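You operate a simulated robot arm through the tools that you are given. There is no shell and no other tool. Be economical: measure what you need, move in short steps, check, and stop when the job is done.

You are at the controls of a simulated two-armed robot. One attempt, no reset.

## Task
Give the white-bodied lamp the green battery and switch it on.
Fine: the old grey battery goes into the red Spent box; shut the lid before you switch on. Set down upright: grey battery.

The check looks at the end state, three seconds after you hand in, the way a careful person would. Anything else that was tipped, shoved, dropped, spilled or broken makes it a failure. Lids that push on must go on centred and level and be pressed home; caps that screw on are set level and turned clockwise until they are tight.

## Robot
Two 6-joint arms with two-finger grippers on one trunk, on a base that drives. Base frame: it is fixed to the floor where the robot stands at the start and does not move with it; the origin is under the middle of the robot, x ahead of it, y to its left, z up. Readings come in mm, rad, newtons and seconds.
The left shoulder is at the start at [60, 143, 900], the right one opposite. With the tool pointing down near the work surface each hand reaches from about 280 to 700 mm from the robot's upright axis, wherever it stands, measured 20 degrees to its own side. Places, roughly: battery well of the white lamp [600, -400, 900]; black battery [500, -1250, 1000]; blue battery, green battery, red battery [500, -1250, 1000]; button of the blue lamp [400, -600, 900]; button of the red lamp [400, -200, 900]; button of the white lamp [400, -400, 900]; button of the yellow lamp [400, 0, 900]; lid of the white lamp [600, -400, 1000]; red box [800, -1200, 900]; rocker of the blue lamp [400, -600, 900]; rocker of the red lamp [400, -200, 900]; rocker of the white lamp [400, -400, 900]; rocker of the yellow lamp [400, 0, 900]. Payload 2.45 kg a hand.
Tool frame (each hand has its own): the origin (TCP) lies between the finger pads and is the grasp point; the fingertips stand 26 mm ahead of it; z points along the fingers, y is the line along which they close. Largest opening 96 mm; the body of the gripper starts 69 mm behind the TCP.
Orientation is told as [roll, pitch, yaw] about the base's x, y, z axes, in that order, counted from this pose: with the fingers straight down and closing along the base's y, the tool's x points along the base's -x, its y along +y and its z along -z.

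## Interface
- The arms move only by the tool drive_tool. It takes "left_deltas", "right_deltas" or both (then of equal length, played together; a hand with none holds still); each is a list of rows, each a list of 6 numbers: the shift along the base's x, y, z in mm, then the turn, a rotation vector about the base's x, y, z in degrees. In form: [[dx, dy, dz, wx, wy, wz], ...]. A call has 1 to 12 rows; each row shifts and turns the commanded pose from where the row before left it. "left_fingers" and "right_fingers" are, for a hand that has rows, the finger opening in mm, from 0 to 96, set as the call begins (left out, the last holds). Each row takes 0.2 s and may step no farther than 50 mm and 0.15 rad from the row before; otherwise, or with a gripper value out of range, the whole call is refused. Where a pose cannot be reached the arm comes as near as it can. A force on the tool above 40 N (or 10 N above the force at the start of the call, whichever is more), or a blocked arm, ends the call early, and 0.2 s more pass. Each finger halts on what it meets, pressing with about 34 N; the grip force reading is that of the motor and also rises with nothing between the fingers. The clock runs only during rows and for 0.2 s after the last one: add rows that do not move to give the fingers time. The reply holds the time, the measured pose of the TCP, the force on the tool along the base axes, the opening and the grip force, in the units named above and with some noise, with the torque about the TCP (base axes, N m) and any sound that the robot's microphone picked up.
- Cameras (640 x 400 px; columns grow to the right, rows downward): "scene" is now at [120, -43.6, 1499.5]; the picture's right is [-0.59, -0.81, 0.00], its down [-0.65, 0.47, -0.60] and it looks along [0.49, -0.35, -0.80] (base axes); focal length 271 px, centre (320, 200). "left" rides on the left gripper at [82, -3, -98] in its tool frame; the picture's right is [0.04, 1.00, 0.00], its down [-0.73, 0.03, -0.68] and it looks along [-0.68, 0.03, 0.73] (tool axes); focal length 256 px, centre (320, 200). "right" rides on the right gripper at [82, 3, -98] in its tool frame; the picture's right is [-0.04, 1.00, 0.00], its down [-0.73, -0.03, -0.68] and it looks along [-0.68, -0.03, 0.73] (tool axes); focal length 256 px, centre (320, 200). There is no depth. A picture from a camera that has moved, and an enlarged one, comes with that camera's place and axes in the base frame and with its lens.
- camera(camera): a new picture of that camera. The clock stands still meanwhile.
- move_column(by): slides the trunk up (or, below 0, down) by that many mm; the arms and the scene camera ride with it, the base frame stays. It gives what a move gives, with no picture.
- steer(legs): drives the robot by 1 to 6 legs, each [ahead, turn to the left] in mm and rad, along the robot's own axes; the way and the turn of a leg run together, so that a leg with both is an arc; at most 1500 mm and 3.142 rad a leg. The arms and the cameras ride along, it lands a little off, and it stops where it bumps. It gives what a move gives.
- turn_head(pan, tilt): turns the head with the scene camera to pan (to the left, within 1.501 rad either way) and tilt (down, from -0.506 to 1.204), counted from straight ahead of the robot. It gives what a move gives.
- zoom(camera, box): a new picture of the part [left, top, right, bottom] of that camera's present view, enlarged. The clock stands still meanwhile.
- hand_in(): hands the job in; it is judged then, once.

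Go step by step. Nothing tells you exact positions but the pictures and the camera data: compare them with the known pose of the tool, close in by small moves and look again before you grip or let go. The budget is 120 turns and 92 pictures, counting those below and the enlarged ones. Unless the task says otherwise, let go and move clear before handing in, and close with one line.

The tools are called after "Call:" as name(argument=value, ...) on one line, values as JSON. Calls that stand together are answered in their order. drive_tool: Moves the arms, as the interface text tells. Its arguments: {"type":"object","properties":{"left_deltas":{"type":"array"},"left_fingers":{"type":"number"},"right_deltas":{"type":"array"},"right_fingers":{"type":"number"}},"required":[]} The other tools are called the same way: move_column (by) slides the trunk up or down; steer (legs) drives the base; turn_head (pan, tilt) turns the head that bears the scene camera; camera (camera) takes a picture; zoom (camera, box) takes an enlarged picture of a part of a camera's view; hand_in () hands the job in.

At the start:

```text
time_s: 0.0
left_eef_pos: [370.5, -12.5, 1266.9]
left_ee_rot: [-0.002, -0.002, 0.001]
left_ft_force: [-0.1, 0.0, -0.3]
left_torque: [0.02, -0.02, 0.02]
left_finger_gap: 95.8
left_grip_force: 0.3
right_eef_pos: [280.0, -348.7, 1207.2]
right_ee_rot: [0.001, -0.001, 0.001]
right_ft_force: [0.4, 0.3, -0.1]
right_torque: [0.0, 0.01, 0.0]
right_finger_gap: 95.7
right_grip_force: 0.0
trunk travel left (down, up): [-525.0, 65.0]
robot x, y, heading: [0.9, -1.2, 0.001]
head pan, tilt: [-0.628, 0.925]
```

scene: 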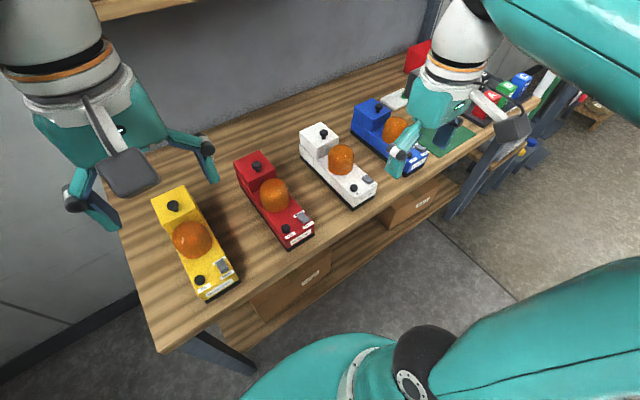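
right: 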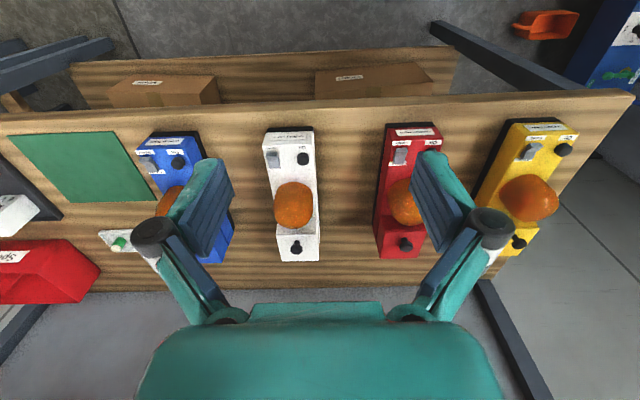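
left: 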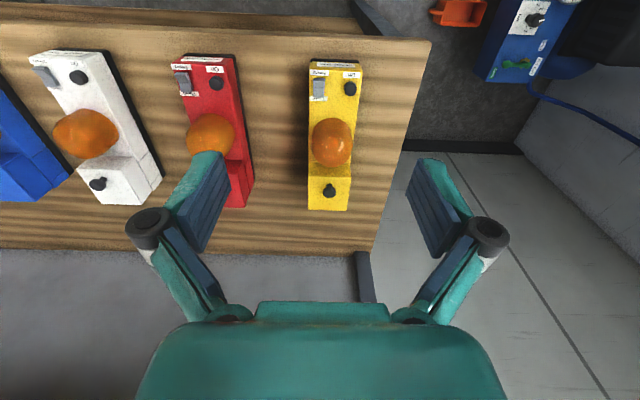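

I see four lamps on a bench, with the white one third from the left, and the batteries and boxes further to the right. I'll zoom on the white lamp and on the battery area.

Call:
zoom(camera="scene", box=[280, 100, 400, 220])

Call:
zoom(camera="scene", box=[380, 20, 580, 160])

Call:
zoom(camera="right", box=[230, 110, 350, 280])

```text
3.33 times, centred on (340, 160) of scene
camera zoom: at [120.0, -43.6, 1499.5], right [-0.59, -0.81, 0.0], down [-0.65, 0.47, -0.6], along [0.49, -0.35, -0.8], focal length 903 px, centre (253, 333)
```

zoom: 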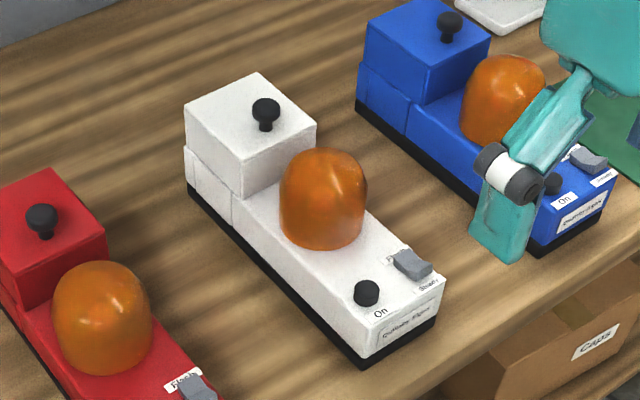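

```text
2.86 times, centred on (480, 90) of scene
camera zoom: at [120.0, -43.6, 1499.5], right [-0.59, -0.81, 0.0], down [-0.65, 0.47, -0.6], along [0.49, -0.35, -0.8], focal length 774 px, centre (-137, 514)
```

zoom: 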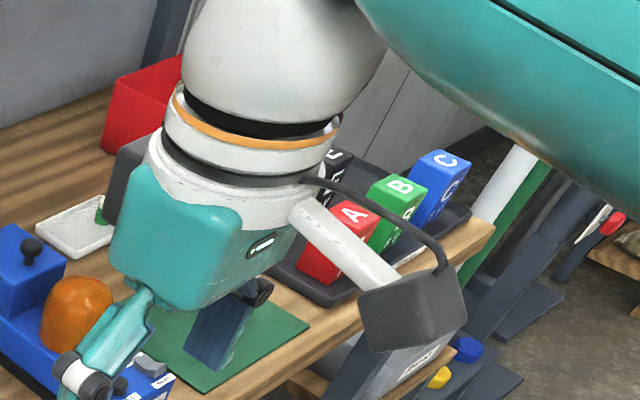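

```text
2.35 times, centred on (290, 195) of right
camera zoom: at [197.9, -344.9, 1305.6], right [0.04, 1.0, 0.0], down [0.73, -0.03, 0.68], along [0.68, -0.03, -0.73], focal length 602 px, centre (391, 212)
```

zoom: 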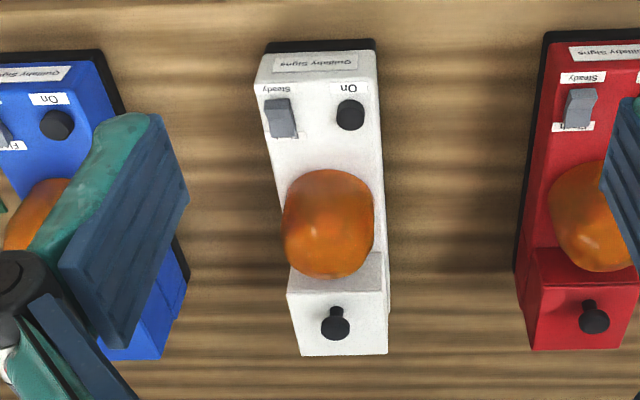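

White lamp's lid knob is at about [625,-415,985]. Now I look around to the right, where the batteries and red box are, before I drive.

Call:
turn_head(pan=-1.15, tilt=0.6)

Call:
camera(camera="scene")

```text
time_s: 0.9
left_eef_pos: [371.8, -12.5, 1266.9]
left_ee_rot: [-0.002, -0.002, -0.001]
left_ft_force: [0.4, 0.8, 0.1]
left_torque: [-0.01, -0.03, -0.01]
left_finger_gap: 96.1
left_grip_force: 0.1
right_eef_pos: [278.7, -349.4, 1207.0]
right_ee_rot: [-0.001, 0.002, -0.001]
right_ft_force: [0.2, 0.0, -0.2]
right_torque: [0.0, 0.02, -0.01]
right_finger_gap: 95.9
right_grip_force: 0.1
trunk travel left (down, up): [-525.0, 65.0]
robot x, y, heading: [-1.4, 0.4, -0.007]
head pan, tilt: [-1.15, 0.6]
```

```text
85 pictures are left
camera scene: at [96.1, -80.7, 1526.1], right [-0.91, -0.41, 0.0], down [-0.23, 0.52, -0.82], along [0.34, -0.75, -0.57], focal length 271 px, centre (320, 200)
```

scene: 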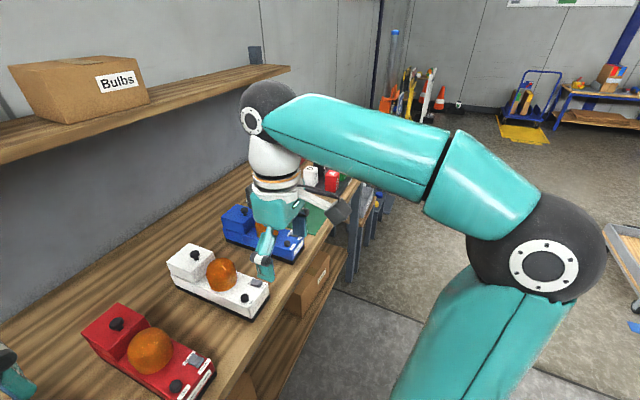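

The area is clear on the floor in front of the bench; a wall shelf hangs at the back. I drive about 300 mm to the right so the white lamp lies in front of the right hand.

Call:
steer(legs=[[0, -1.571], [300, 0], [0, 1.571]])

Call:
turn_head(pan=-0.3, tilt=0.9)

Call:
camera(camera="scene")

Call:
camera(camera="right")

```text
time_s: 4.5
left_eef_pos: [110.5, -358.9, 1267.9]
left_ee_rot: [-0.001, -0.001, -1.235]
left_ft_force: [-1.3, -0.5, 0.3]
left_torque: [0.08, -0.08, 0.02]
left_finger_gap: 96.0
left_grip_force: 0.0
right_eef_pos: [-238.1, -381.0, 1207.6]
right_ee_rot: [0.002, -0.002, -1.235]
right_ft_force: [-0.6, -1.0, -0.7]
right_torque: [0.03, -0.07, 0.04]
right_finger_gap: 96.1
right_grip_force: 0.2
trunk travel left (down, up): [-525.0, 65.0]
robot x, y, heading: [34.6, 11.9, -1.251]
head pan, tilt: [-1.15, 0.6]
stopped in leg 1: the robot was blocked; the commanded pose is now the measured one
```

```text
time_s: 5.7
left_eef_pos: [111.8, -357.5, 1268.0]
left_ee_rot: [-0.004, -0.004, -1.235]
left_ft_force: [0.5, 0.5, 0.6]
left_torque: [0.02, -0.01, 0.0]
left_finger_gap: 96.1
left_grip_force: 0.0
right_eef_pos: [-235.9, -379.6, 1209.0]
right_ee_rot: [0.0, 0.0, -1.234]
right_ft_force: [-0.6, 0.4, -0.8]
right_torque: [-0.02, 0.02, 0.0]
right_finger_gap: 96.2
right_grip_force: 0.1
trunk travel left (down, up): [-525.0, 65.0]
robot x, y, heading: [33.3, 11.9, -1.254]
head pan, tilt: [-0.3, 0.901]
```

```text
84 pictures are left
camera scene: at [53.3, -121.9, 1501.4], right [-1.0, -0.02, 0.0], down [-0.01, 0.78, -0.62], along [0.01, -0.62, -0.78], focal length 271 px, centre (320, 200)
```

scene: 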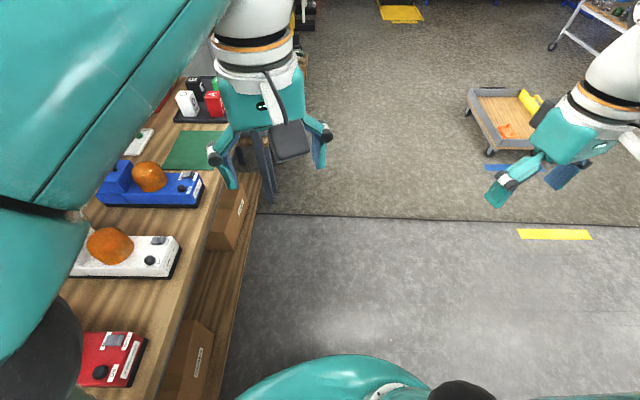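

```text
83 pictures are left
camera right: at [-259.7, -301.0, 1306.9], right [0.96, 0.29, 0.0], down [0.21, -0.7, 0.68], along [0.2, -0.65, -0.73], focal length 256 px, centre (320, 200)
```

right: 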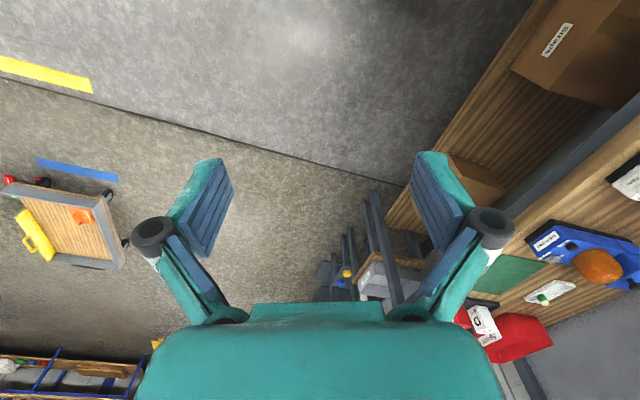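

The turn was blocked part-way. I look left to see what touched.

Call:
turn_head(pan=0.9, tilt=1.0)

Call:
camera(camera="scene")

```text
time_s: 7.1
left_eef_pos: [111.8, -355.2, 1268.9]
left_ee_rot: [-0.003, -0.003, -1.235]
left_ft_force: [0.2, -0.4, 0.1]
left_torque: [-0.01, -0.03, -0.02]
left_finger_gap: 96.0
left_grip_force: 0.0
right_eef_pos: [-235.0, -378.9, 1208.3]
right_ee_rot: [-0.001, 0.001, -1.236]
right_ft_force: [0.6, 0.7, -0.6]
right_torque: [0.0, -0.01, 0.03]
right_finger_gap: 96.0
right_grip_force: 0.1
trunk travel left (down, up): [-525.0, 65.0]
robot x, y, heading: [32.3, 9.3, -1.253]
head pan, tilt: [0.901, 1.0]
```

```text
82 pictures are left
camera scene: at [117.5, -70.5, 1494.1], right [-0.34, -0.94, 0.0], down [-0.79, 0.29, -0.54], along [0.51, -0.19, -0.84], focal length 271 px, centre (320, 200)
```

scene: 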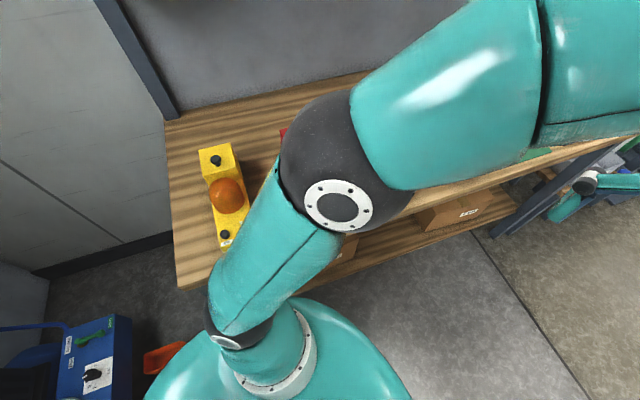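

The base corner probably met the bench; nothing is moved that I can see. I turn back some, reverse away from the bench, then make the turn.

Call:
steer(legs=[[0, 0.65], [-160, 0]])

Call:
steer(legs=[[0, -0.96]])

```text
time_s: 10.6
left_eef_pos: [184.2, -142.7, 1269.8]
left_ee_rot: [-0.002, -0.003, -0.578]
left_ft_force: [-1.1, 0.2, -0.1]
left_torque: [0.01, -0.09, -0.03]
left_finger_gap: 95.9
left_grip_force: 0.0
right_eef_pos: [-76.3, -373.4, 1208.1]
right_ee_rot: [0.003, -0.003, -0.578]
right_ft_force: [-0.3, -0.8, -0.4]
right_torque: [0.0, -0.09, 0.0]
right_finger_gap: 96.1
right_grip_force: 0.0
trunk travel left (down, up): [-525.0, 65.0]
robot x, y, heading: [-107.9, 92.2, -0.596]
head pan, tilt: [0.901, 1.0]
```

```text
time_s: 11.6
left_eef_pos: [172.3, -159.3, 1269.4]
left_ee_rot: [-0.003, -0.003, -0.642]
left_ft_force: [-0.5, 0.0, -0.3]
left_torque: [-0.01, -0.03, -0.01]
left_finger_gap: 96.1
left_grip_force: 0.1
right_eef_pos: [-103.4, -373.8, 1210.2]
right_ee_rot: [-0.001, -0.003, -0.642]
right_ft_force: [0.0, -0.2, 0.3]
right_torque: [-0.01, 0.0, -0.01]
right_finger_gap: 95.9
right_grip_force: 0.0
trunk travel left (down, up): [-525.0, 65.0]
robot x, y, heading: [-101.5, 90.9, -0.654]
head pan, tilt: [0.901, 1.0]
stopped in leg 1: the robot was blocked; the commanded pose is now the measured one
```

The obstacle must be behind or to the robot's right. I look there.

Call:
turn_head(pan=-1.5, tilt=0.7)

Call:
camera(camera="scene")

Call:
turn_head(pan=1.5, tilt=0.7)

Call:
camera(camera="scene")

```text
time_s: 13.8
left_eef_pos: [171.5, -160.4, 1269.4]
left_ee_rot: [-0.003, -0.003, -0.642]
left_ft_force: [0.4, -0.3, 0.9]
left_torque: [-0.01, -0.03, 0.01]
left_finger_gap: 95.9
left_grip_force: 0.0
right_eef_pos: [-103.4, -374.0, 1210.5]
right_ee_rot: [0.002, -0.002, -0.643]
right_ft_force: [-0.8, 0.5, 0.1]
right_torque: [0.01, 0.01, 0.01]
right_finger_gap: 96.2
right_grip_force: 0.1
trunk travel left (down, up): [-525.0, 65.0]
robot x, y, heading: [-102.0, 97.4, -0.661]
head pan, tilt: [-1.499, 0.7]
```

```text
81 pictures are left
camera scene: at [-102.5, -13.3, 1517.5], right [-0.84, 0.55, 0.0], down [0.35, 0.54, -0.76], along [-0.42, -0.64, -0.64], focal length 271 px, centre (320, 200)
```

scene: 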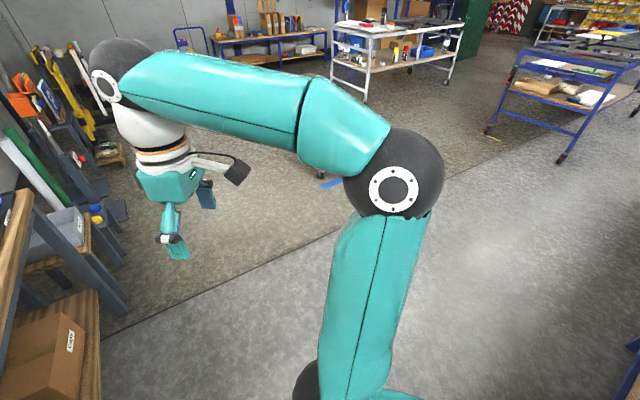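

```text
time_s: 16.4
left_eef_pos: [171.8, -159.9, 1269.8]
left_ee_rot: [-0.002, -0.002, -0.643]
left_ft_force: [-0.2, -0.1, -1.0]
left_torque: [0.05, -0.03, 0.01]
left_finger_gap: 95.8
left_grip_force: 0.0
right_eef_pos: [-102.8, -372.0, 1209.6]
right_ee_rot: [0.0, -0.001, -0.643]
right_ft_force: [-0.2, 0.2, -0.6]
right_torque: [-0.02, 0.02, -0.02]
right_finger_gap: 95.9
right_grip_force: 0.1
trunk travel left (down, up): [-525.0, 65.0]
robot x, y, heading: [-100.5, 91.2, -0.657]
head pan, tilt: [1.499, 0.7]
```

```text
80 pictures are left
camera scene: at [0.5, 121.3, 1517.5], right [0.75, -0.66, 0.0], down [-0.43, -0.48, -0.76], along [0.51, 0.57, -0.64], focal length 271 px, centre (320, 200)
```

scene: 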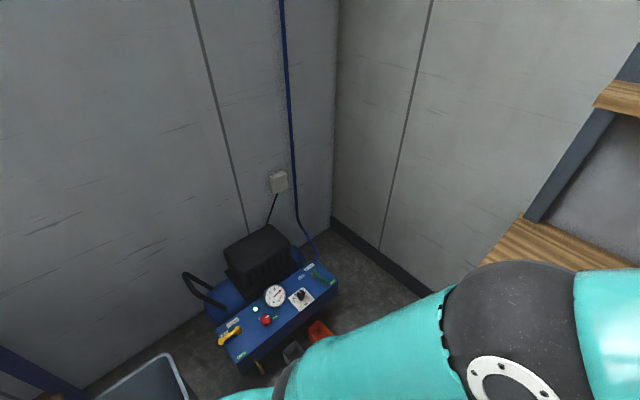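

A compressor and a tray stand to the left-rear, so the base's rear swings into them when turning right. I move off with a forward arc to the right instead.

Call:
steer(legs=[[220, -0.6]])

Call:
turn_head(pan=0.3, tilt=1.1)

Call:
camera(camera="scene")

```text
time_s: 18.6
left_eef_pos: [106.0, -449.9, 1270.4]
left_ee_rot: [-0.004, -0.004, -1.244]
left_ft_force: [0.3, -0.9, -1.0]
left_torque: [0.0, -0.02, -0.02]
left_finger_gap: 96.1
left_grip_force: 0.0
right_eef_pos: [-242.1, -470.6, 1210.3]
right_ee_rot: [0.0, -0.003, -1.243]
right_ft_force: [0.1, 0.2, 0.1]
right_torque: [0.0, 0.01, -0.01]
right_finger_gap: 96.0
right_grip_force: 0.1
trunk travel left (down, up): [-525.0, 65.0]
robot x, y, heading: [34.6, -82.1, -1.249]
head pan, tilt: [1.499, 0.7]
```

```text
time_s: 20.0
left_eef_pos: [106.3, -451.0, 1269.0]
left_ee_rot: [-0.004, -0.003, -1.241]
left_ft_force: [0.6, 0.4, 0.6]
left_torque: [-0.04, 0.0, 0.02]
left_finger_gap: 96.2
left_grip_force: 0.1
right_eef_pos: [-242.1, -470.4, 1211.1]
right_ee_rot: [-0.001, -0.002, -1.241]
right_ft_force: [0.1, -0.9, -1.0]
right_torque: [0.02, 0.02, 0.0]
right_finger_gap: 95.8
right_grip_force: 0.1
trunk travel left (down, up): [-525.0, 65.0]
robot x, y, heading: [35.7, -82.1, -1.255]
head pan, tilt: [0.3, 1.1]
```

```text
79 pictures are left
camera scene: at [90.9, -189.5, 1487.5], right [-0.82, -0.58, 0.0], down [-0.52, 0.73, -0.45], along [0.26, -0.37, -0.89], focal length 271 px, centre (320, 200)
```

scene: 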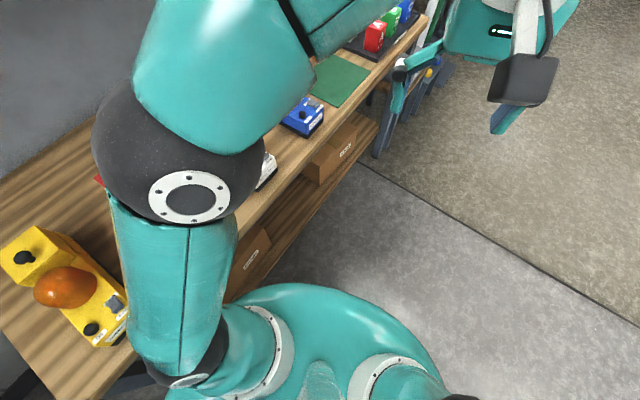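

That worked. Now I turn slightly away from the bench, drive ahead to about y=-350 and turn back to face it.

Call:
steer(legs=[[0, -0.5], [290, 0], [0, 1.75]])

Call:
turn_head(pan=-0.3, tilt=0.9)

Call:
camera(camera="scene")

Call:
camera(camera="right")

```text
time_s: 27.0
left_eef_pos: [294.6, -581.6, 1270.1]
left_ee_rot: [-0.003, 0.0, -0.459]
left_ft_force: [0.2, 0.6, -0.7]
left_torque: [-0.06, 0.05, -0.01]
left_finger_gap: 96.0
left_grip_force: 0.0
right_eef_pos: [66.2, -842.2, 1213.4]
right_ee_rot: [-0.005, -0.003, -0.461]
right_ft_force: [0.8, -0.1, -0.4]
right_torque: [-0.05, 0.07, 0.02]
right_finger_gap: 96.2
right_grip_force: 0.0
trunk travel left (down, up): [-525.0, 65.0]
robot x, y, heading: [-34.6, -399.5, -0.455]
head pan, tilt: [0.3, 1.1]
stopped in leg 3: the robot was blocked; the commanded pose is now the measured one
```

```text
time_s: 28.0
left_eef_pos: [293.6, -583.6, 1269.7]
left_ee_rot: [-0.001, -0.002, -0.459]
left_ft_force: [-0.2, 0.1, -0.7]
left_torque: [-0.01, 0.01, 0.0]
left_finger_gap: 95.9
left_grip_force: 0.1
right_eef_pos: [61.6, -843.9, 1212.0]
right_ee_rot: [-0.002, -0.002, -0.46]
right_ft_force: [0.4, -0.3, -0.5]
right_torque: [0.03, 0.0, 0.0]
right_finger_gap: 96.0
right_grip_force: 0.0
trunk travel left (down, up): [-525.0, 65.0]
robot x, y, heading: [-33.4, -398.3, -0.462]
head pan, tilt: [-0.3, 0.901]
```

```text
78 pictures are left
camera scene: at [75.0, -479.5, 1501.3], right [-0.69, -0.72, 0.0], down [-0.57, 0.54, -0.62], along [0.45, -0.43, -0.78], focal length 271 px, centre (320, 200)
```

scene: 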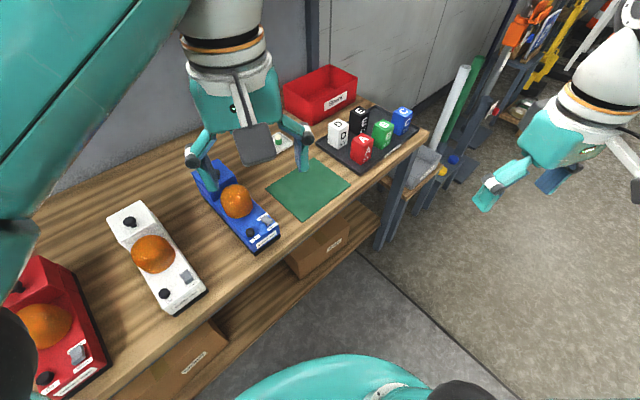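

```text
77 pictures are left
camera right: at [-9.1, -804.3, 1309.7], right [0.48, 0.88, 0.0], down [0.64, -0.35, 0.68], along [0.6, -0.33, -0.73], focal length 256 px, centre (320, 200)
```

right: 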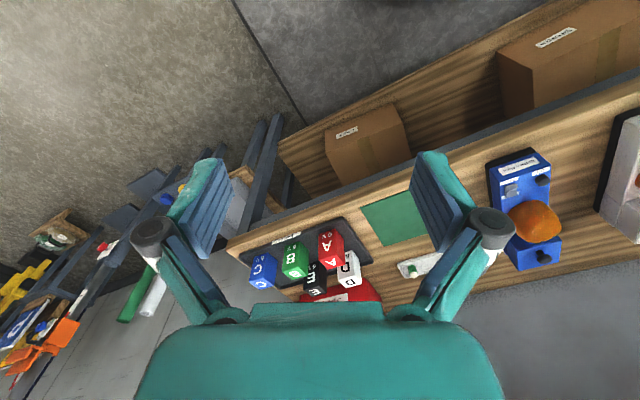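

Robot stands at (-34,-399) heading -0.46, which suits the left hand for the white lamp. I move the left hand toward the lid, squaring its yaw.

Call:
drive_tool(left_deltas=[[30, 24, -10, 0, 0, 3.76], [30, 24, -10, 0, 0, 3.76], [30, 24, -10, 0, 0, 3.76], [30, 24, -10, 0, 0, 3.76], [30, 24, -10, 0, 0, 3.76], [30, 24, -10, 0, 0, 3.76], [30, 24, -10, 0, 0, 3.76]], left_fingers=60)

Call:
camera(camera="left")

Call:
camera(camera="scene")

```text
time_s: 29.6
left_eef_pos: [504.3, -415.1, 1199.2]
left_ee_rot: [-0.003, 0.0, 0.0]
left_ft_force: [-0.3, -0.2, 0.6]
left_torque: [-0.02, 0.06, -0.01]
left_finger_gap: 60.1
left_grip_force: 0.1
right_eef_pos: [62.8, -843.4, 1212.1]
right_ee_rot: [-0.001, -0.002, -0.459]
right_ft_force: [-0.1, -0.3, 0.1]
right_torque: [-0.01, 0.01, 0.01]
right_finger_gap: 96.0
right_grip_force: 0.1
trunk travel left (down, up): [-525.0, 65.0]
robot x, y, heading: [-33.3, -403.1, -0.463]
head pan, tilt: [-0.3, 0.901]
```

```text
76 pictures are left
camera left: at [423.1, -419.6, 1297.0], right [-0.04, 1.0, 0.0], down [0.73, 0.03, 0.68], along [0.68, 0.03, -0.73], focal length 256 px, centre (320, 200)
```

left: 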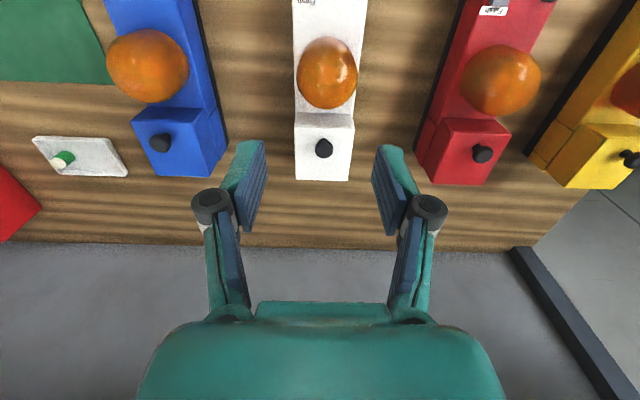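

```text
75 pictures are left
camera scene: at [76.3, -478.9, 1501.3], right [-0.69, -0.72, 0.0], down [-0.57, 0.54, -0.62], along [0.45, -0.43, -0.78], focal length 271 px, centre (320, 200)
```

scene: 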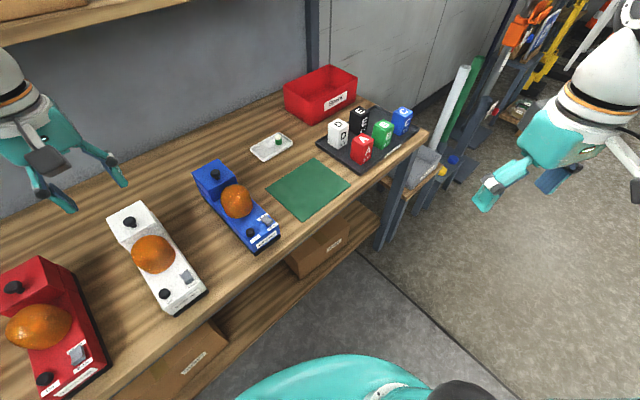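

The knob is about [605,-405,~1000]. I move above it and look again.

Call:
drive_tool(left_deltas=[[32, 4, -30, 0, 0, 0], [32, 3, -35, 0, 0, 0], [32, 3, -35, 0, 0, 0], [0, 0, 0, 0, 0, 0]])

Call:
camera(camera="left")

Call:
zoom(camera="scene", box=[20, 120, 220, 320])

```text
time_s: 30.6
left_eef_pos: [598.8, -406.3, 1099.9]
left_ee_rot: [-0.002, -0.004, -0.001]
left_ft_force: [0.4, 0.6, 0.4]
left_torque: [-0.03, 0.02, 0.03]
left_finger_gap: 59.8
left_grip_force: 0.1
right_eef_pos: [61.6, -844.0, 1212.4]
right_ee_rot: [-0.002, -0.005, -0.46]
right_ft_force: [-0.7, 1.1, -0.5]
right_torque: [0.01, -0.02, 0.0]
right_finger_gap: 96.2
right_grip_force: 0.1
trunk travel left (down, up): [-525.0, 65.0]
robot x, y, heading: [-34.7, -398.5, -0.461]
head pan, tilt: [-0.3, 0.901]
```

```text
74 pictures are left
camera left: at [517.5, -410.5, 1198.3], right [-0.04, 1.0, 0.0], down [0.73, 0.03, 0.68], along [0.68, 0.03, -0.73], focal length 256 px, centre (320, 200)
```

left: 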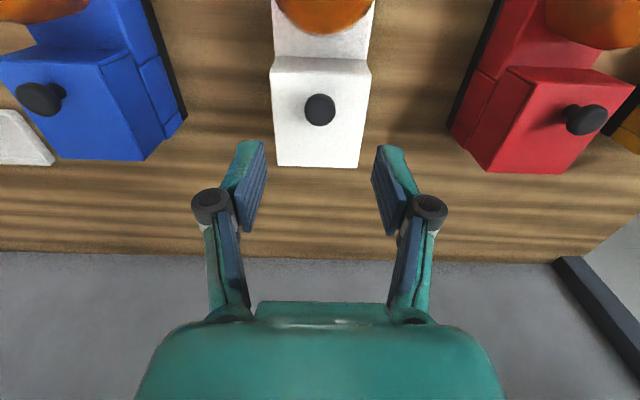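

```text
2.00 times, centred on (120, 220) of scene
camera zoom: at [73.9, -479.3, 1501.5], right [-0.69, -0.72, 0.0], down [-0.57, 0.54, -0.62], along [0.45, -0.43, -0.78], focal length 542 px, centre (720, 160)
```

zoom: 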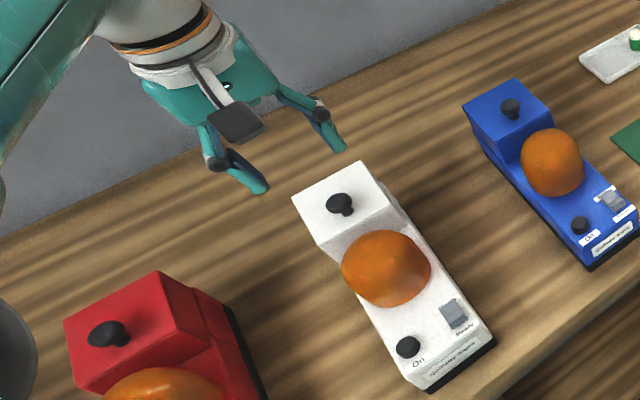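

Call:
zoom(camera="left", box=[250, 40, 390, 180])

```text
2.86 times, centred on (320, 110) of left
camera zoom: at [517.5, -410.5, 1198.3], right [-0.04, 1.0, 0.0], down [0.73, 0.03, 0.68], along [0.68, 0.03, -0.73], focal length 731 px, centre (320, 457)
```

zoom: 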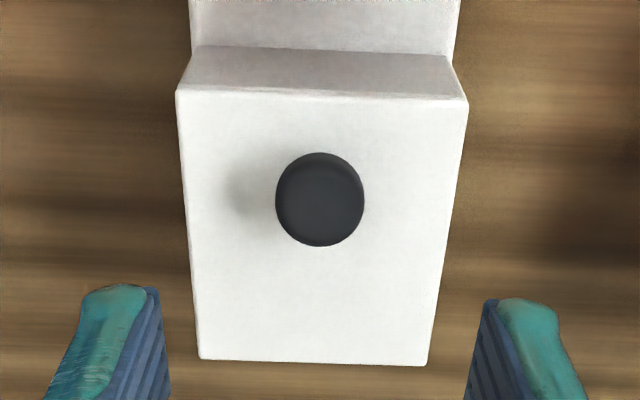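

Knob: top about z=1006, x≈601, y≈-407, diameter about 24. I lower to put the fingertips just around it and look.

Call:
drive_tool(left_deltas=[[1, 0, -30, 0, 0, 0], [1, 0, -30, 0, 0, 0], [0, 0, -15, 0, 0, 0], [0, 0, 0, 0, 0, 0]])

Call:
camera(camera="left")

Call:
zoom(camera="scene", box=[60, 150, 220, 310])

```text
time_s: 31.6
left_eef_pos: [601.3, -404.9, 1024.7]
left_ee_rot: [-0.002, -0.002, 0.0]
left_ft_force: [1.1, -0.4, -0.1]
left_torque: [-0.02, -0.05, 0.0]
left_finger_gap: 59.8
left_grip_force: 0.0
right_eef_pos: [62.2, -843.5, 1211.5]
right_ee_rot: [-0.001, -0.001, -0.461]
right_ft_force: [0.2, -1.2, -0.3]
right_torque: [-0.01, 0.0, -0.03]
right_finger_gap: 96.0
right_grip_force: 0.0
trunk travel left (down, up): [-525.0, 65.0]
robot x, y, heading: [-31.2, -398.3, -0.454]
head pan, tilt: [-0.3, 0.901]
```

```text
71 pictures are left
camera left: at [520.8, -410.6, 1121.8], right [-0.04, 1.0, 0.0], down [0.73, 0.03, 0.68], along [0.68, 0.03, -0.73], focal length 256 px, centre (320, 200)
```

left: 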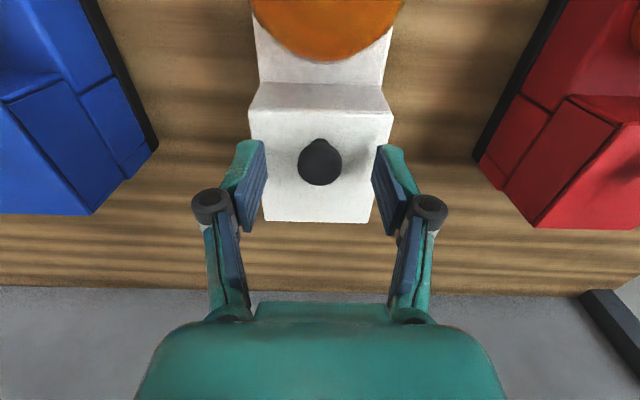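

```text
2.50 times, centred on (140, 230) of scene
camera zoom: at [75.3, -479.4, 1501.3], right [-0.69, -0.72, 0.0], down [-0.57, 0.54, -0.62], along [0.45, -0.43, -0.78], focal length 677 px, centre (770, 125)
```

zoom: 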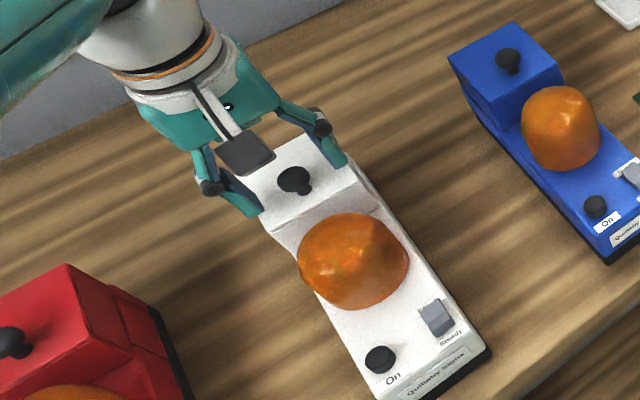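

The knob ball centre is at about [602,-406,1002], lid top at about 985. I lower 8 mm and close on the knob.

Call:
drive_tool(left_deltas=[[0, -1, -8, 0, 0, 0], [0, 0, 0, 0, 0, 0]])

Call:
drive_tool(left_deltas=[[0, 0, 0, 0, 0, 0], [0, 0, 0, 0, 0, 0], [0, 0, 0, 0, 0, 0], [0, 0, 0, 0, 0, 0]], left_fingers=10)

Call:
zoom(camera="left", box=[200, 60, 440, 240])

```text
time_s: 32.2
left_eef_pos: [601.9, -406.4, 1015.5]
left_ee_rot: [-0.001, -0.002, 0.0]
left_ft_force: [0.4, -0.5, 0.5]
left_torque: [0.02, -0.04, 0.0]
left_finger_gap: 60.1
left_grip_force: 0.0
right_eef_pos: [63.0, -843.6, 1211.0]
right_ee_rot: [-0.003, -0.003, -0.461]
right_ft_force: [0.3, 0.9, -0.5]
right_torque: [0.0, -0.01, 0.01]
right_finger_gap: 95.9
right_grip_force: 0.0
trunk travel left (down, up): [-525.0, 65.0]
robot x, y, heading: [-33.7, -399.4, -0.457]
head pan, tilt: [-0.3, 0.901]
```

```text
time_s: 33.2
left_eef_pos: [602.0, -405.8, 1017.3]
left_ee_rot: [-0.001, -0.001, -0.001]
left_ft_force: [1.0, 3.2, 2.1]
left_torque: [0.07, -0.03, 0.0]
left_finger_gap: 22.2
left_grip_force: 33.6
right_eef_pos: [62.1, -843.3, 1212.0]
right_ee_rot: [0.0, -0.001, -0.46]
right_ft_force: [-0.3, 0.1, 0.1]
right_torque: [-0.03, 0.03, 0.01]
right_finger_gap: 96.3
right_grip_force: 0.1
trunk travel left (down, up): [-525.0, 65.0]
robot x, y, heading: [-33.8, -400.3, -0.46]
head pan, tilt: [-0.3, 0.901]
```

```text
2.22 times, centred on (320, 150) of left
camera zoom: at [520.7, -410.9, 1113.8], right [-0.04, 1.0, 0.0], down [0.73, 0.03, 0.68], along [0.68, 0.03, -0.73], focal length 569 px, centre (320, 311)
```

zoom: 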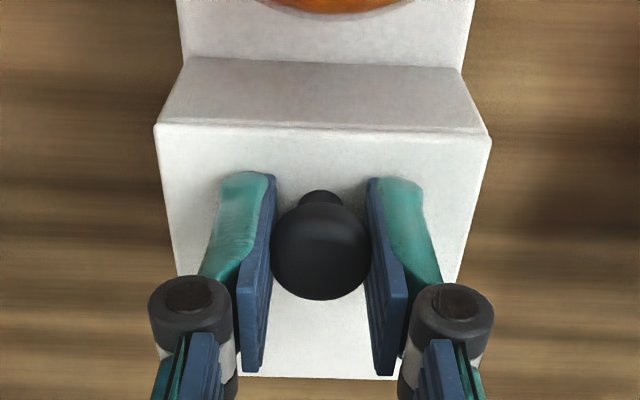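

I have the knob (22 mm). Now lift slowly.

Call:
drive_tool(left_deltas=[[0, 0, 4, 0, 0, 0], [0, 0, 6, 0, 0, 0], [0, 0, 10, 0, 0, 0], [0, 0, 20, 0, 0, 0], [0, 0, 0, 0, 0, 0]])

Call:
zoom(camera="scene", box=[60, 150, 220, 310])

```text
time_s: 34.4
left_eef_pos: [603.3, -406.5, 1056.6]
left_ee_rot: [-0.002, 0.0, -0.001]
left_ft_force: [-0.3, -0.3, -0.3]
left_torque: [0.0, 0.02, 0.01]
left_finger_gap: 9.8
left_grip_force: 0.0
right_eef_pos: [63.6, -843.8, 1210.6]
right_ee_rot: [-0.001, -0.001, -0.463]
right_ft_force: [0.2, -0.5, 0.2]
right_torque: [-0.02, 0.03, -0.02]
right_finger_gap: 96.0
right_grip_force: 0.0
trunk travel left (down, up): [-525.0, 65.0]
robot x, y, heading: [-31.2, -396.4, -0.458]
head pan, tilt: [-0.3, 0.901]
```

```text
2.50 times, centred on (140, 230) of scene
camera zoom: at [76.0, -479.6, 1501.3], right [-0.69, -0.72, 0.0], down [-0.57, 0.54, -0.62], along [0.45, -0.43, -0.78], focal length 677 px, centre (770, 125)
```

zoom: 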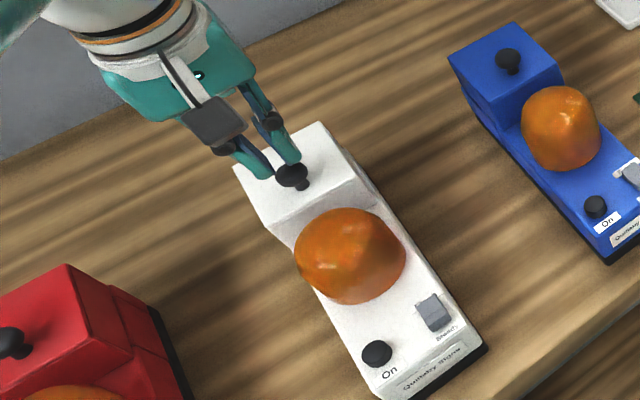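

The fingers slipped off the ball. I look closely at the lamp and its lid seam before a lower grip.

Call:
zoom(camera="left", box=[160, 0, 480, 240])

Call:
zoom(camera="scene", box=[90, 180, 220, 320])

```text
1.67 times, centred on (320, 120) of left
camera zoom: at [521.2, -411.3, 1154.7], right [-0.04, 1.0, 0.0], down [0.73, 0.03, 0.68], along [0.68, 0.03, -0.73], focal length 427 px, centre (320, 333)
```

zoom: 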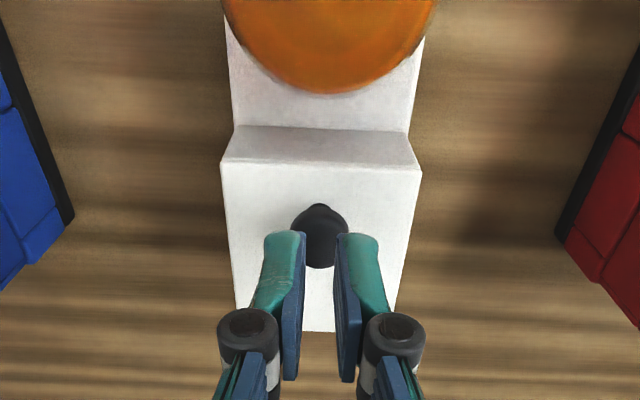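

```text
2.86 times, centred on (155, 250) of scene
camera zoom: at [76.0, -479.6, 1501.3], right [-0.69, -0.72, 0.0], down [-0.57, 0.54, -0.62], along [0.45, -0.43, -0.78], focal length 774 px, centre (791, 57)
```

zoom: 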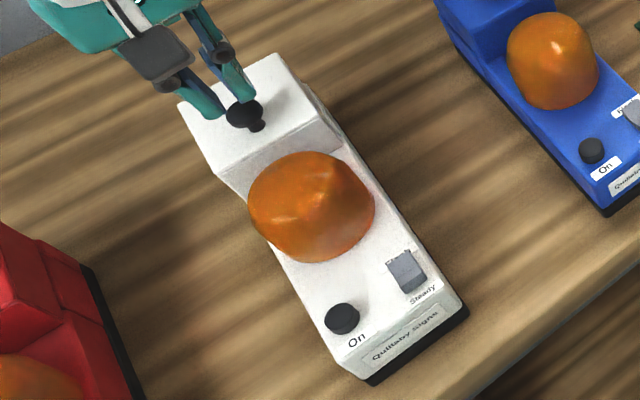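

The lamp seems to have slid about 7 mm during the slip, and the knob is a ball on a neck. I re-grip lower, under the ball's equator, with x adjusted by about 7 mm.

Call:
drive_tool(left_deltas=[[0, 0, 0, 0, 0, 0], [3, 0, 0, 0, 0, 0], [3, 0, 0, 0, 0, 0], [0, 0, -20, 0, 0, 0], [0, 0, -18, 0, 0, 0], [0, 0, 0, 0, 0, 0]], left_fingers=60)

Call:
camera(camera="left")

```text
time_s: 35.8
left_eef_pos: [609.4, -405.4, 1017.8]
left_ee_rot: [-0.001, -0.001, -0.001]
left_ft_force: [0.1, -0.5, 0.2]
left_torque: [0.01, 0.0, 0.01]
left_finger_gap: 59.9
left_grip_force: 0.1
right_eef_pos: [62.3, -843.7, 1211.0]
right_ee_rot: [-0.001, -0.002, -0.461]
right_ft_force: [0.8, -0.5, -0.3]
right_torque: [-0.02, 0.04, 0.0]
right_finger_gap: 95.9
right_grip_force: 0.0
trunk travel left (down, up): [-525.0, 65.0]
robot x, y, heading: [-31.3, -398.9, -0.459]
head pan, tilt: [-0.3, 0.901]
```

```text
65 pictures are left
camera left: at [526.7, -410.6, 1115.7], right [-0.04, 1.0, 0.0], down [0.73, 0.03, 0.68], along [0.68, 0.03, -0.73], focal length 256 px, centre (320, 200)
```

left: 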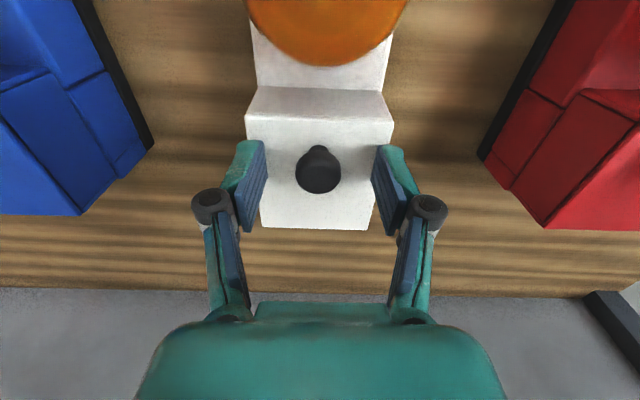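

Call:
drive_tool(left_deltas=[[0, -1, -4, 0, 0, 0], [0, 0, -3, 0, 0, 0], [0, 0, 0, 0, 0, 0]])

```text
time_s: 36.6
left_eef_pos: [608.8, -407.3, 1012.5]
left_ee_rot: [-0.002, -0.003, 0.0]
left_ft_force: [1.3, 0.3, 5.6]
left_torque: [0.04, -0.02, -0.04]
left_finger_gap: 60.7
left_grip_force: 0.2
right_eef_pos: [63.2, -844.3, 1212.5]
right_ee_rot: [-0.002, 0.0, -0.463]
right_ft_force: [0.0, 0.0, 1.2]
right_torque: [-0.01, -0.01, -0.01]
right_finger_gap: 96.3
right_grip_force: 0.1
trunk travel left (down, up): [-525.0, 65.0]
robot x, y, heading: [-32.6, -398.8, -0.464]
head pan, tilt: [-0.3, 0.901]
```

Tips touch the lid top at z≈986. I close here and pull up only a little to read the retention force.

Call:
drive_tool(left_deltas=[[0, 0, 1, 0, 0, 0], [0, 0, 0, 0, 0, 0], [0, 0, 0, 0, 0, 0], [0, 0, 0, 0, 0, 0]], left_fingers=5)

Call:
drive_tool(left_deltas=[[0, 0, 2, 0, 0, 0], [0, 0, 0, 0, 0, 0]])

Call:
drive_tool(left_deltas=[[0, 0, 2, 0, 0, 0], [0, 0, 0, 0, 0, 0]])

```text
time_s: 37.6
left_eef_pos: [607.8, -408.0, 1017.1]
left_ee_rot: [-0.003, -0.007, 0.0]
left_ft_force: [3.6, 4.6, 26.3]
left_torque: [0.13, -0.45, 0.02]
left_finger_gap: 22.0
left_grip_force: 34.3
right_eef_pos: [61.5, -842.1, 1211.3]
right_ee_rot: [-0.002, -0.004, -0.459]
right_ft_force: [0.0, 0.4, -0.1]
right_torque: [0.02, 0.02, -0.01]
right_finger_gap: 96.2
right_grip_force: 0.1
trunk travel left (down, up): [-525.0, 65.0]
robot x, y, heading: [-35.2, -397.6, -0.458]
head pan, tilt: [-0.3, 0.901]
```

```text
time_s: 38.2
left_eef_pos: [607.1, -406.3, 1015.5]
left_ee_rot: [-0.004, -0.004, 0.0]
left_ft_force: [5.0, 3.4, 20.9]
left_torque: [0.08, -0.56, 0.05]
left_finger_gap: 21.8
left_grip_force: 34.1
right_eef_pos: [62.6, -844.2, 1211.9]
right_ee_rot: [-0.001, -0.003, -0.461]
right_ft_force: [0.3, -0.4, 0.8]
right_torque: [0.02, 0.01, 0.03]
right_finger_gap: 96.1
right_grip_force: 0.2
trunk travel left (down, up): [-525.0, 65.0]
robot x, y, heading: [-35.0, -399.6, -0.461]
head pan, tilt: [-0.3, 0.901]
```

```text
time_s: 38.8
left_eef_pos: [607.4, -406.5, 1016.3]
left_ee_rot: [-0.001, 0.0, 0.0]
left_ft_force: [5.1, 4.6, 8.2]
left_torque: [0.05, -0.36, 0.05]
left_finger_gap: 22.1
left_grip_force: 34.2
right_eef_pos: [62.3, -843.7, 1212.5]
right_ee_rot: [-0.002, -0.001, -0.46]
right_ft_force: [0.4, -0.3, 0.4]
right_torque: [0.02, 0.01, 0.0]
right_finger_gap: 95.9
right_grip_force: 0.0
trunk travel left (down, up): [-525.0, 65.0]
robot x, y, heading: [-31.9, -404.0, -0.461]
head pan, tilt: [-0.3, 0.901]
```

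Call:
drive_tool(left_deltas=[[0, 0, 2, 0, 0, 0], [0, 0, 0, 0, 0, 0]])

Call:
drive_tool(left_deltas=[[0, 0, 2, 0, 0, 0], [0, 0, 0, 0, 0, 0]])

Call:
zoom(camera="scene", box=[60, 150, 220, 310])

```text
time_s: 39.4
left_eef_pos: [607.1, -408.0, 1017.1]
left_ee_rot: [-0.001, 0.005, -0.003]
left_ft_force: [0.0, 1.5, -6.7]
left_torque: [-0.02, 0.38, -0.18]
left_finger_gap: 22.2
left_grip_force: 34.4
right_eef_pos: [65.2, -843.8, 1211.5]
right_ee_rot: [-0.001, -0.002, -0.462]
right_ft_force: [-0.1, -0.3, 0.5]
right_torque: [0.02, -0.04, 0.01]
right_finger_gap: 96.1
right_grip_force: 0.1
trunk travel left (down, up): [-525.0, 65.0]
robot x, y, heading: [-35.4, -402.5, -0.463]
head pan, tilt: [-0.3, 0.901]
```

```text
time_s: 40.0
left_eef_pos: [607.4, -407.2, 1020.0]
left_ee_rot: [-0.003, 0.0, 0.001]
left_ft_force: [-3.0, 0.4, -8.0]
left_torque: [0.03, 0.63, 0.03]
left_finger_gap: 22.1
left_grip_force: 33.9
right_eef_pos: [63.3, -844.3, 1210.8]
right_ee_rot: [-0.002, -0.001, -0.462]
right_ft_force: [-0.7, -0.2, -0.3]
right_torque: [0.0, -0.01, -0.01]
right_finger_gap: 95.8
right_grip_force: 0.0
trunk travel left (down, up): [-525.0, 65.0]
robot x, y, heading: [-35.9, -398.2, -0.464]
head pan, tilt: [-0.3, 0.901]
```

```text
2.50 times, centred on (140, 230) of scene
camera zoom: at [76.1, -479.5, 1501.2], right [-0.69, -0.72, 0.0], down [-0.57, 0.54, -0.62], along [0.45, -0.43, -0.78], focal length 677 px, centre (770, 125)
```

zoom: 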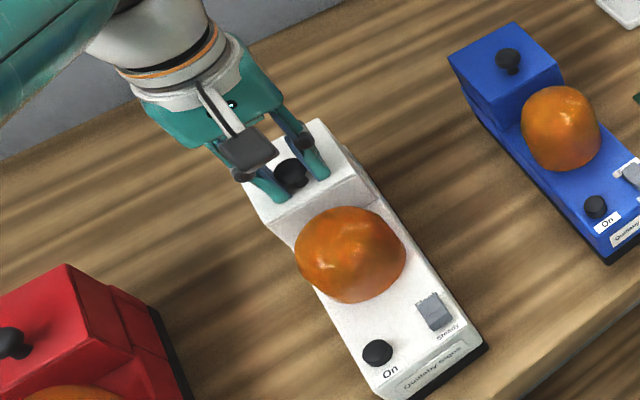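

Pulling gives a torque about y, as if the lid hinged at its far end. I look at the seams on the neighbouring lamps.

Call:
zoom(camera="left", box=[440, 30, 640, 250])

Call:
zoom(camera="left", box=[0, 0, 200, 240])

```text
1.82 times, centred on (540, 140) of left
camera zoom: at [527.0, -412.6, 1117.6], right [-0.04, 1.0, 0.0], down [0.73, 0.03, 0.68], along [0.68, 0.03, -0.74], focal length 465 px, centre (-80, 309)
```

zoom: 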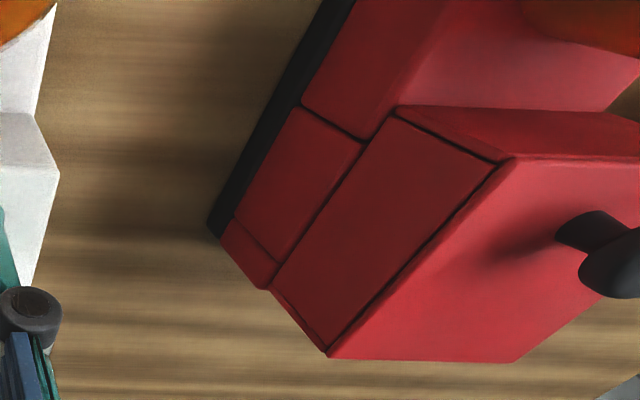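

```text
1.67 times, centred on (100, 120) of left
camera zoom: at [527.0, -412.6, 1117.6], right [-0.04, 1.0, 0.0], down [0.73, 0.03, 0.68], along [0.68, 0.03, -0.74], focal length 427 px, centre (687, 333)
```

zoom: 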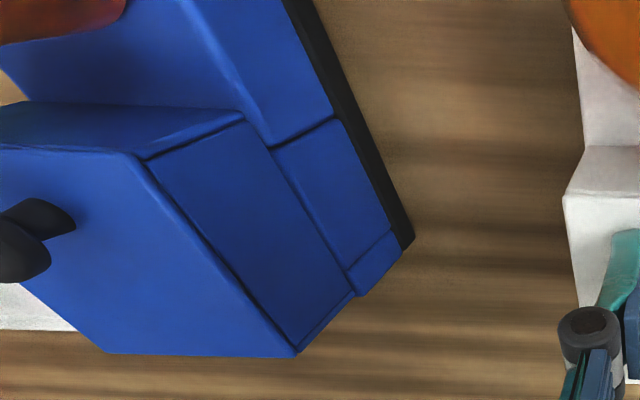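

I lift a few mm more in small steps and check whether the seam opens or the lamp tilts.

Call:
drive_tool(left_deltas=[[0, 0, 3, 0, 0, 0], [0, 0, 3, 0, 0, 0], [0, 0, 0, 0, 0, 0]])

Call:
zoom(camera="scene", box=[60, 150, 220, 310])

Call:
camera(camera="left")

```text
time_s: 40.8
left_eef_pos: [608.0, -408.5, 1026.0]
left_ee_rot: [-0.001, 0.0, -0.001]
left_ft_force: [-1.4, 0.2, -6.9]
left_torque: [0.04, 0.58, -0.01]
left_finger_gap: 21.8
left_grip_force: 33.7
right_eef_pos: [64.3, -843.6, 1211.7]
right_ee_rot: [-0.003, -0.003, -0.461]
right_ft_force: [-0.3, -0.1, 0.5]
right_torque: [-0.02, 0.0, -0.01]
right_finger_gap: 95.9
right_grip_force: 0.1
trunk travel left (down, up): [-525.0, 65.0]
robot x, y, heading: [-35.5, -402.4, -0.462]
head pan, tilt: [-0.3, 0.901]
```

```text
2.50 times, centred on (140, 230) of scene
camera zoom: at [76.1, -479.5, 1501.3], right [-0.69, -0.72, 0.0], down [-0.57, 0.54, -0.62], along [0.45, -0.43, -0.78], focal length 677 px, centre (770, 125)
```

zoom: 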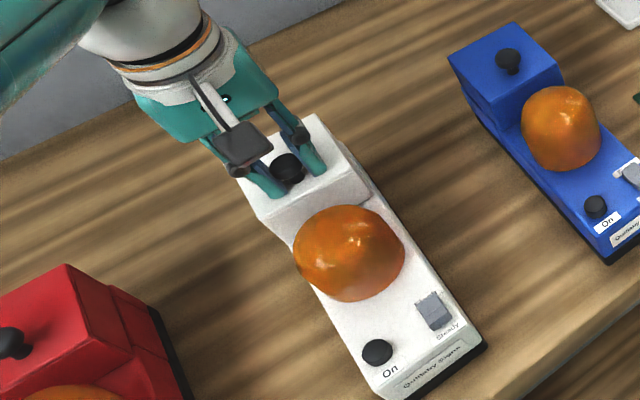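

```text
60 pictures are left
camera left: at [527.1, -412.6, 1124.1], right [-0.04, 1.0, 0.0], down [0.73, 0.03, 0.68], along [0.68, 0.03, -0.73], focal length 256 px, centre (320, 200)
```

left: 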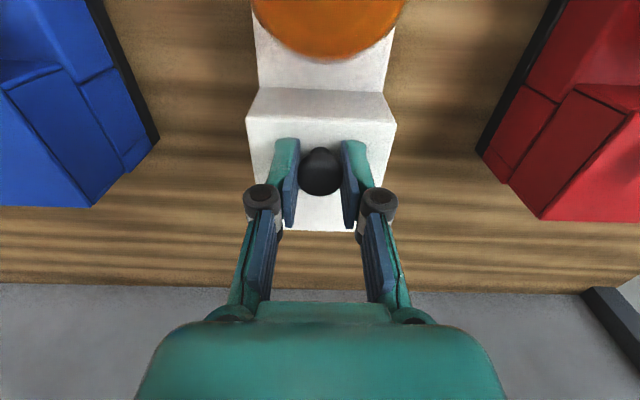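

Call:
zoom(camera="scene", box=[105, 170, 175, 225])

Call:
zoom(camera="left", box=[230, 70, 410, 250])

```text
7.27 times, centred on (140, 198) of scene
camera zoom: at [76.1, -479.5, 1501.3], right [-0.69, -0.72, 0.0], down [-0.57, 0.54, -0.62], along [0.45, -0.43, -0.78], focal length 1971 px, centre (1629, 218)
```

zoom: 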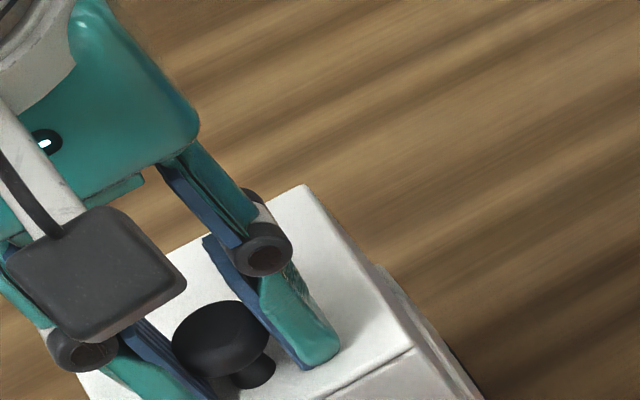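

```text
2.22 times, centred on (320, 160) of left
camera zoom: at [527.1, -412.6, 1124.1], right [-0.04, 1.0, 0.0], down [0.73, 0.03, 0.68], along [0.68, 0.03, -0.73], focal length 569 px, centre (320, 289)
```

zoom: 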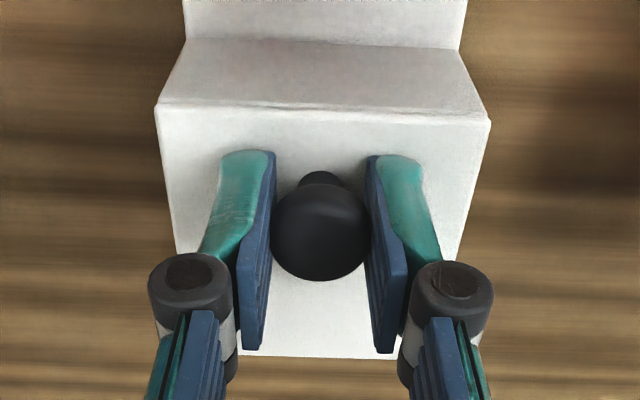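

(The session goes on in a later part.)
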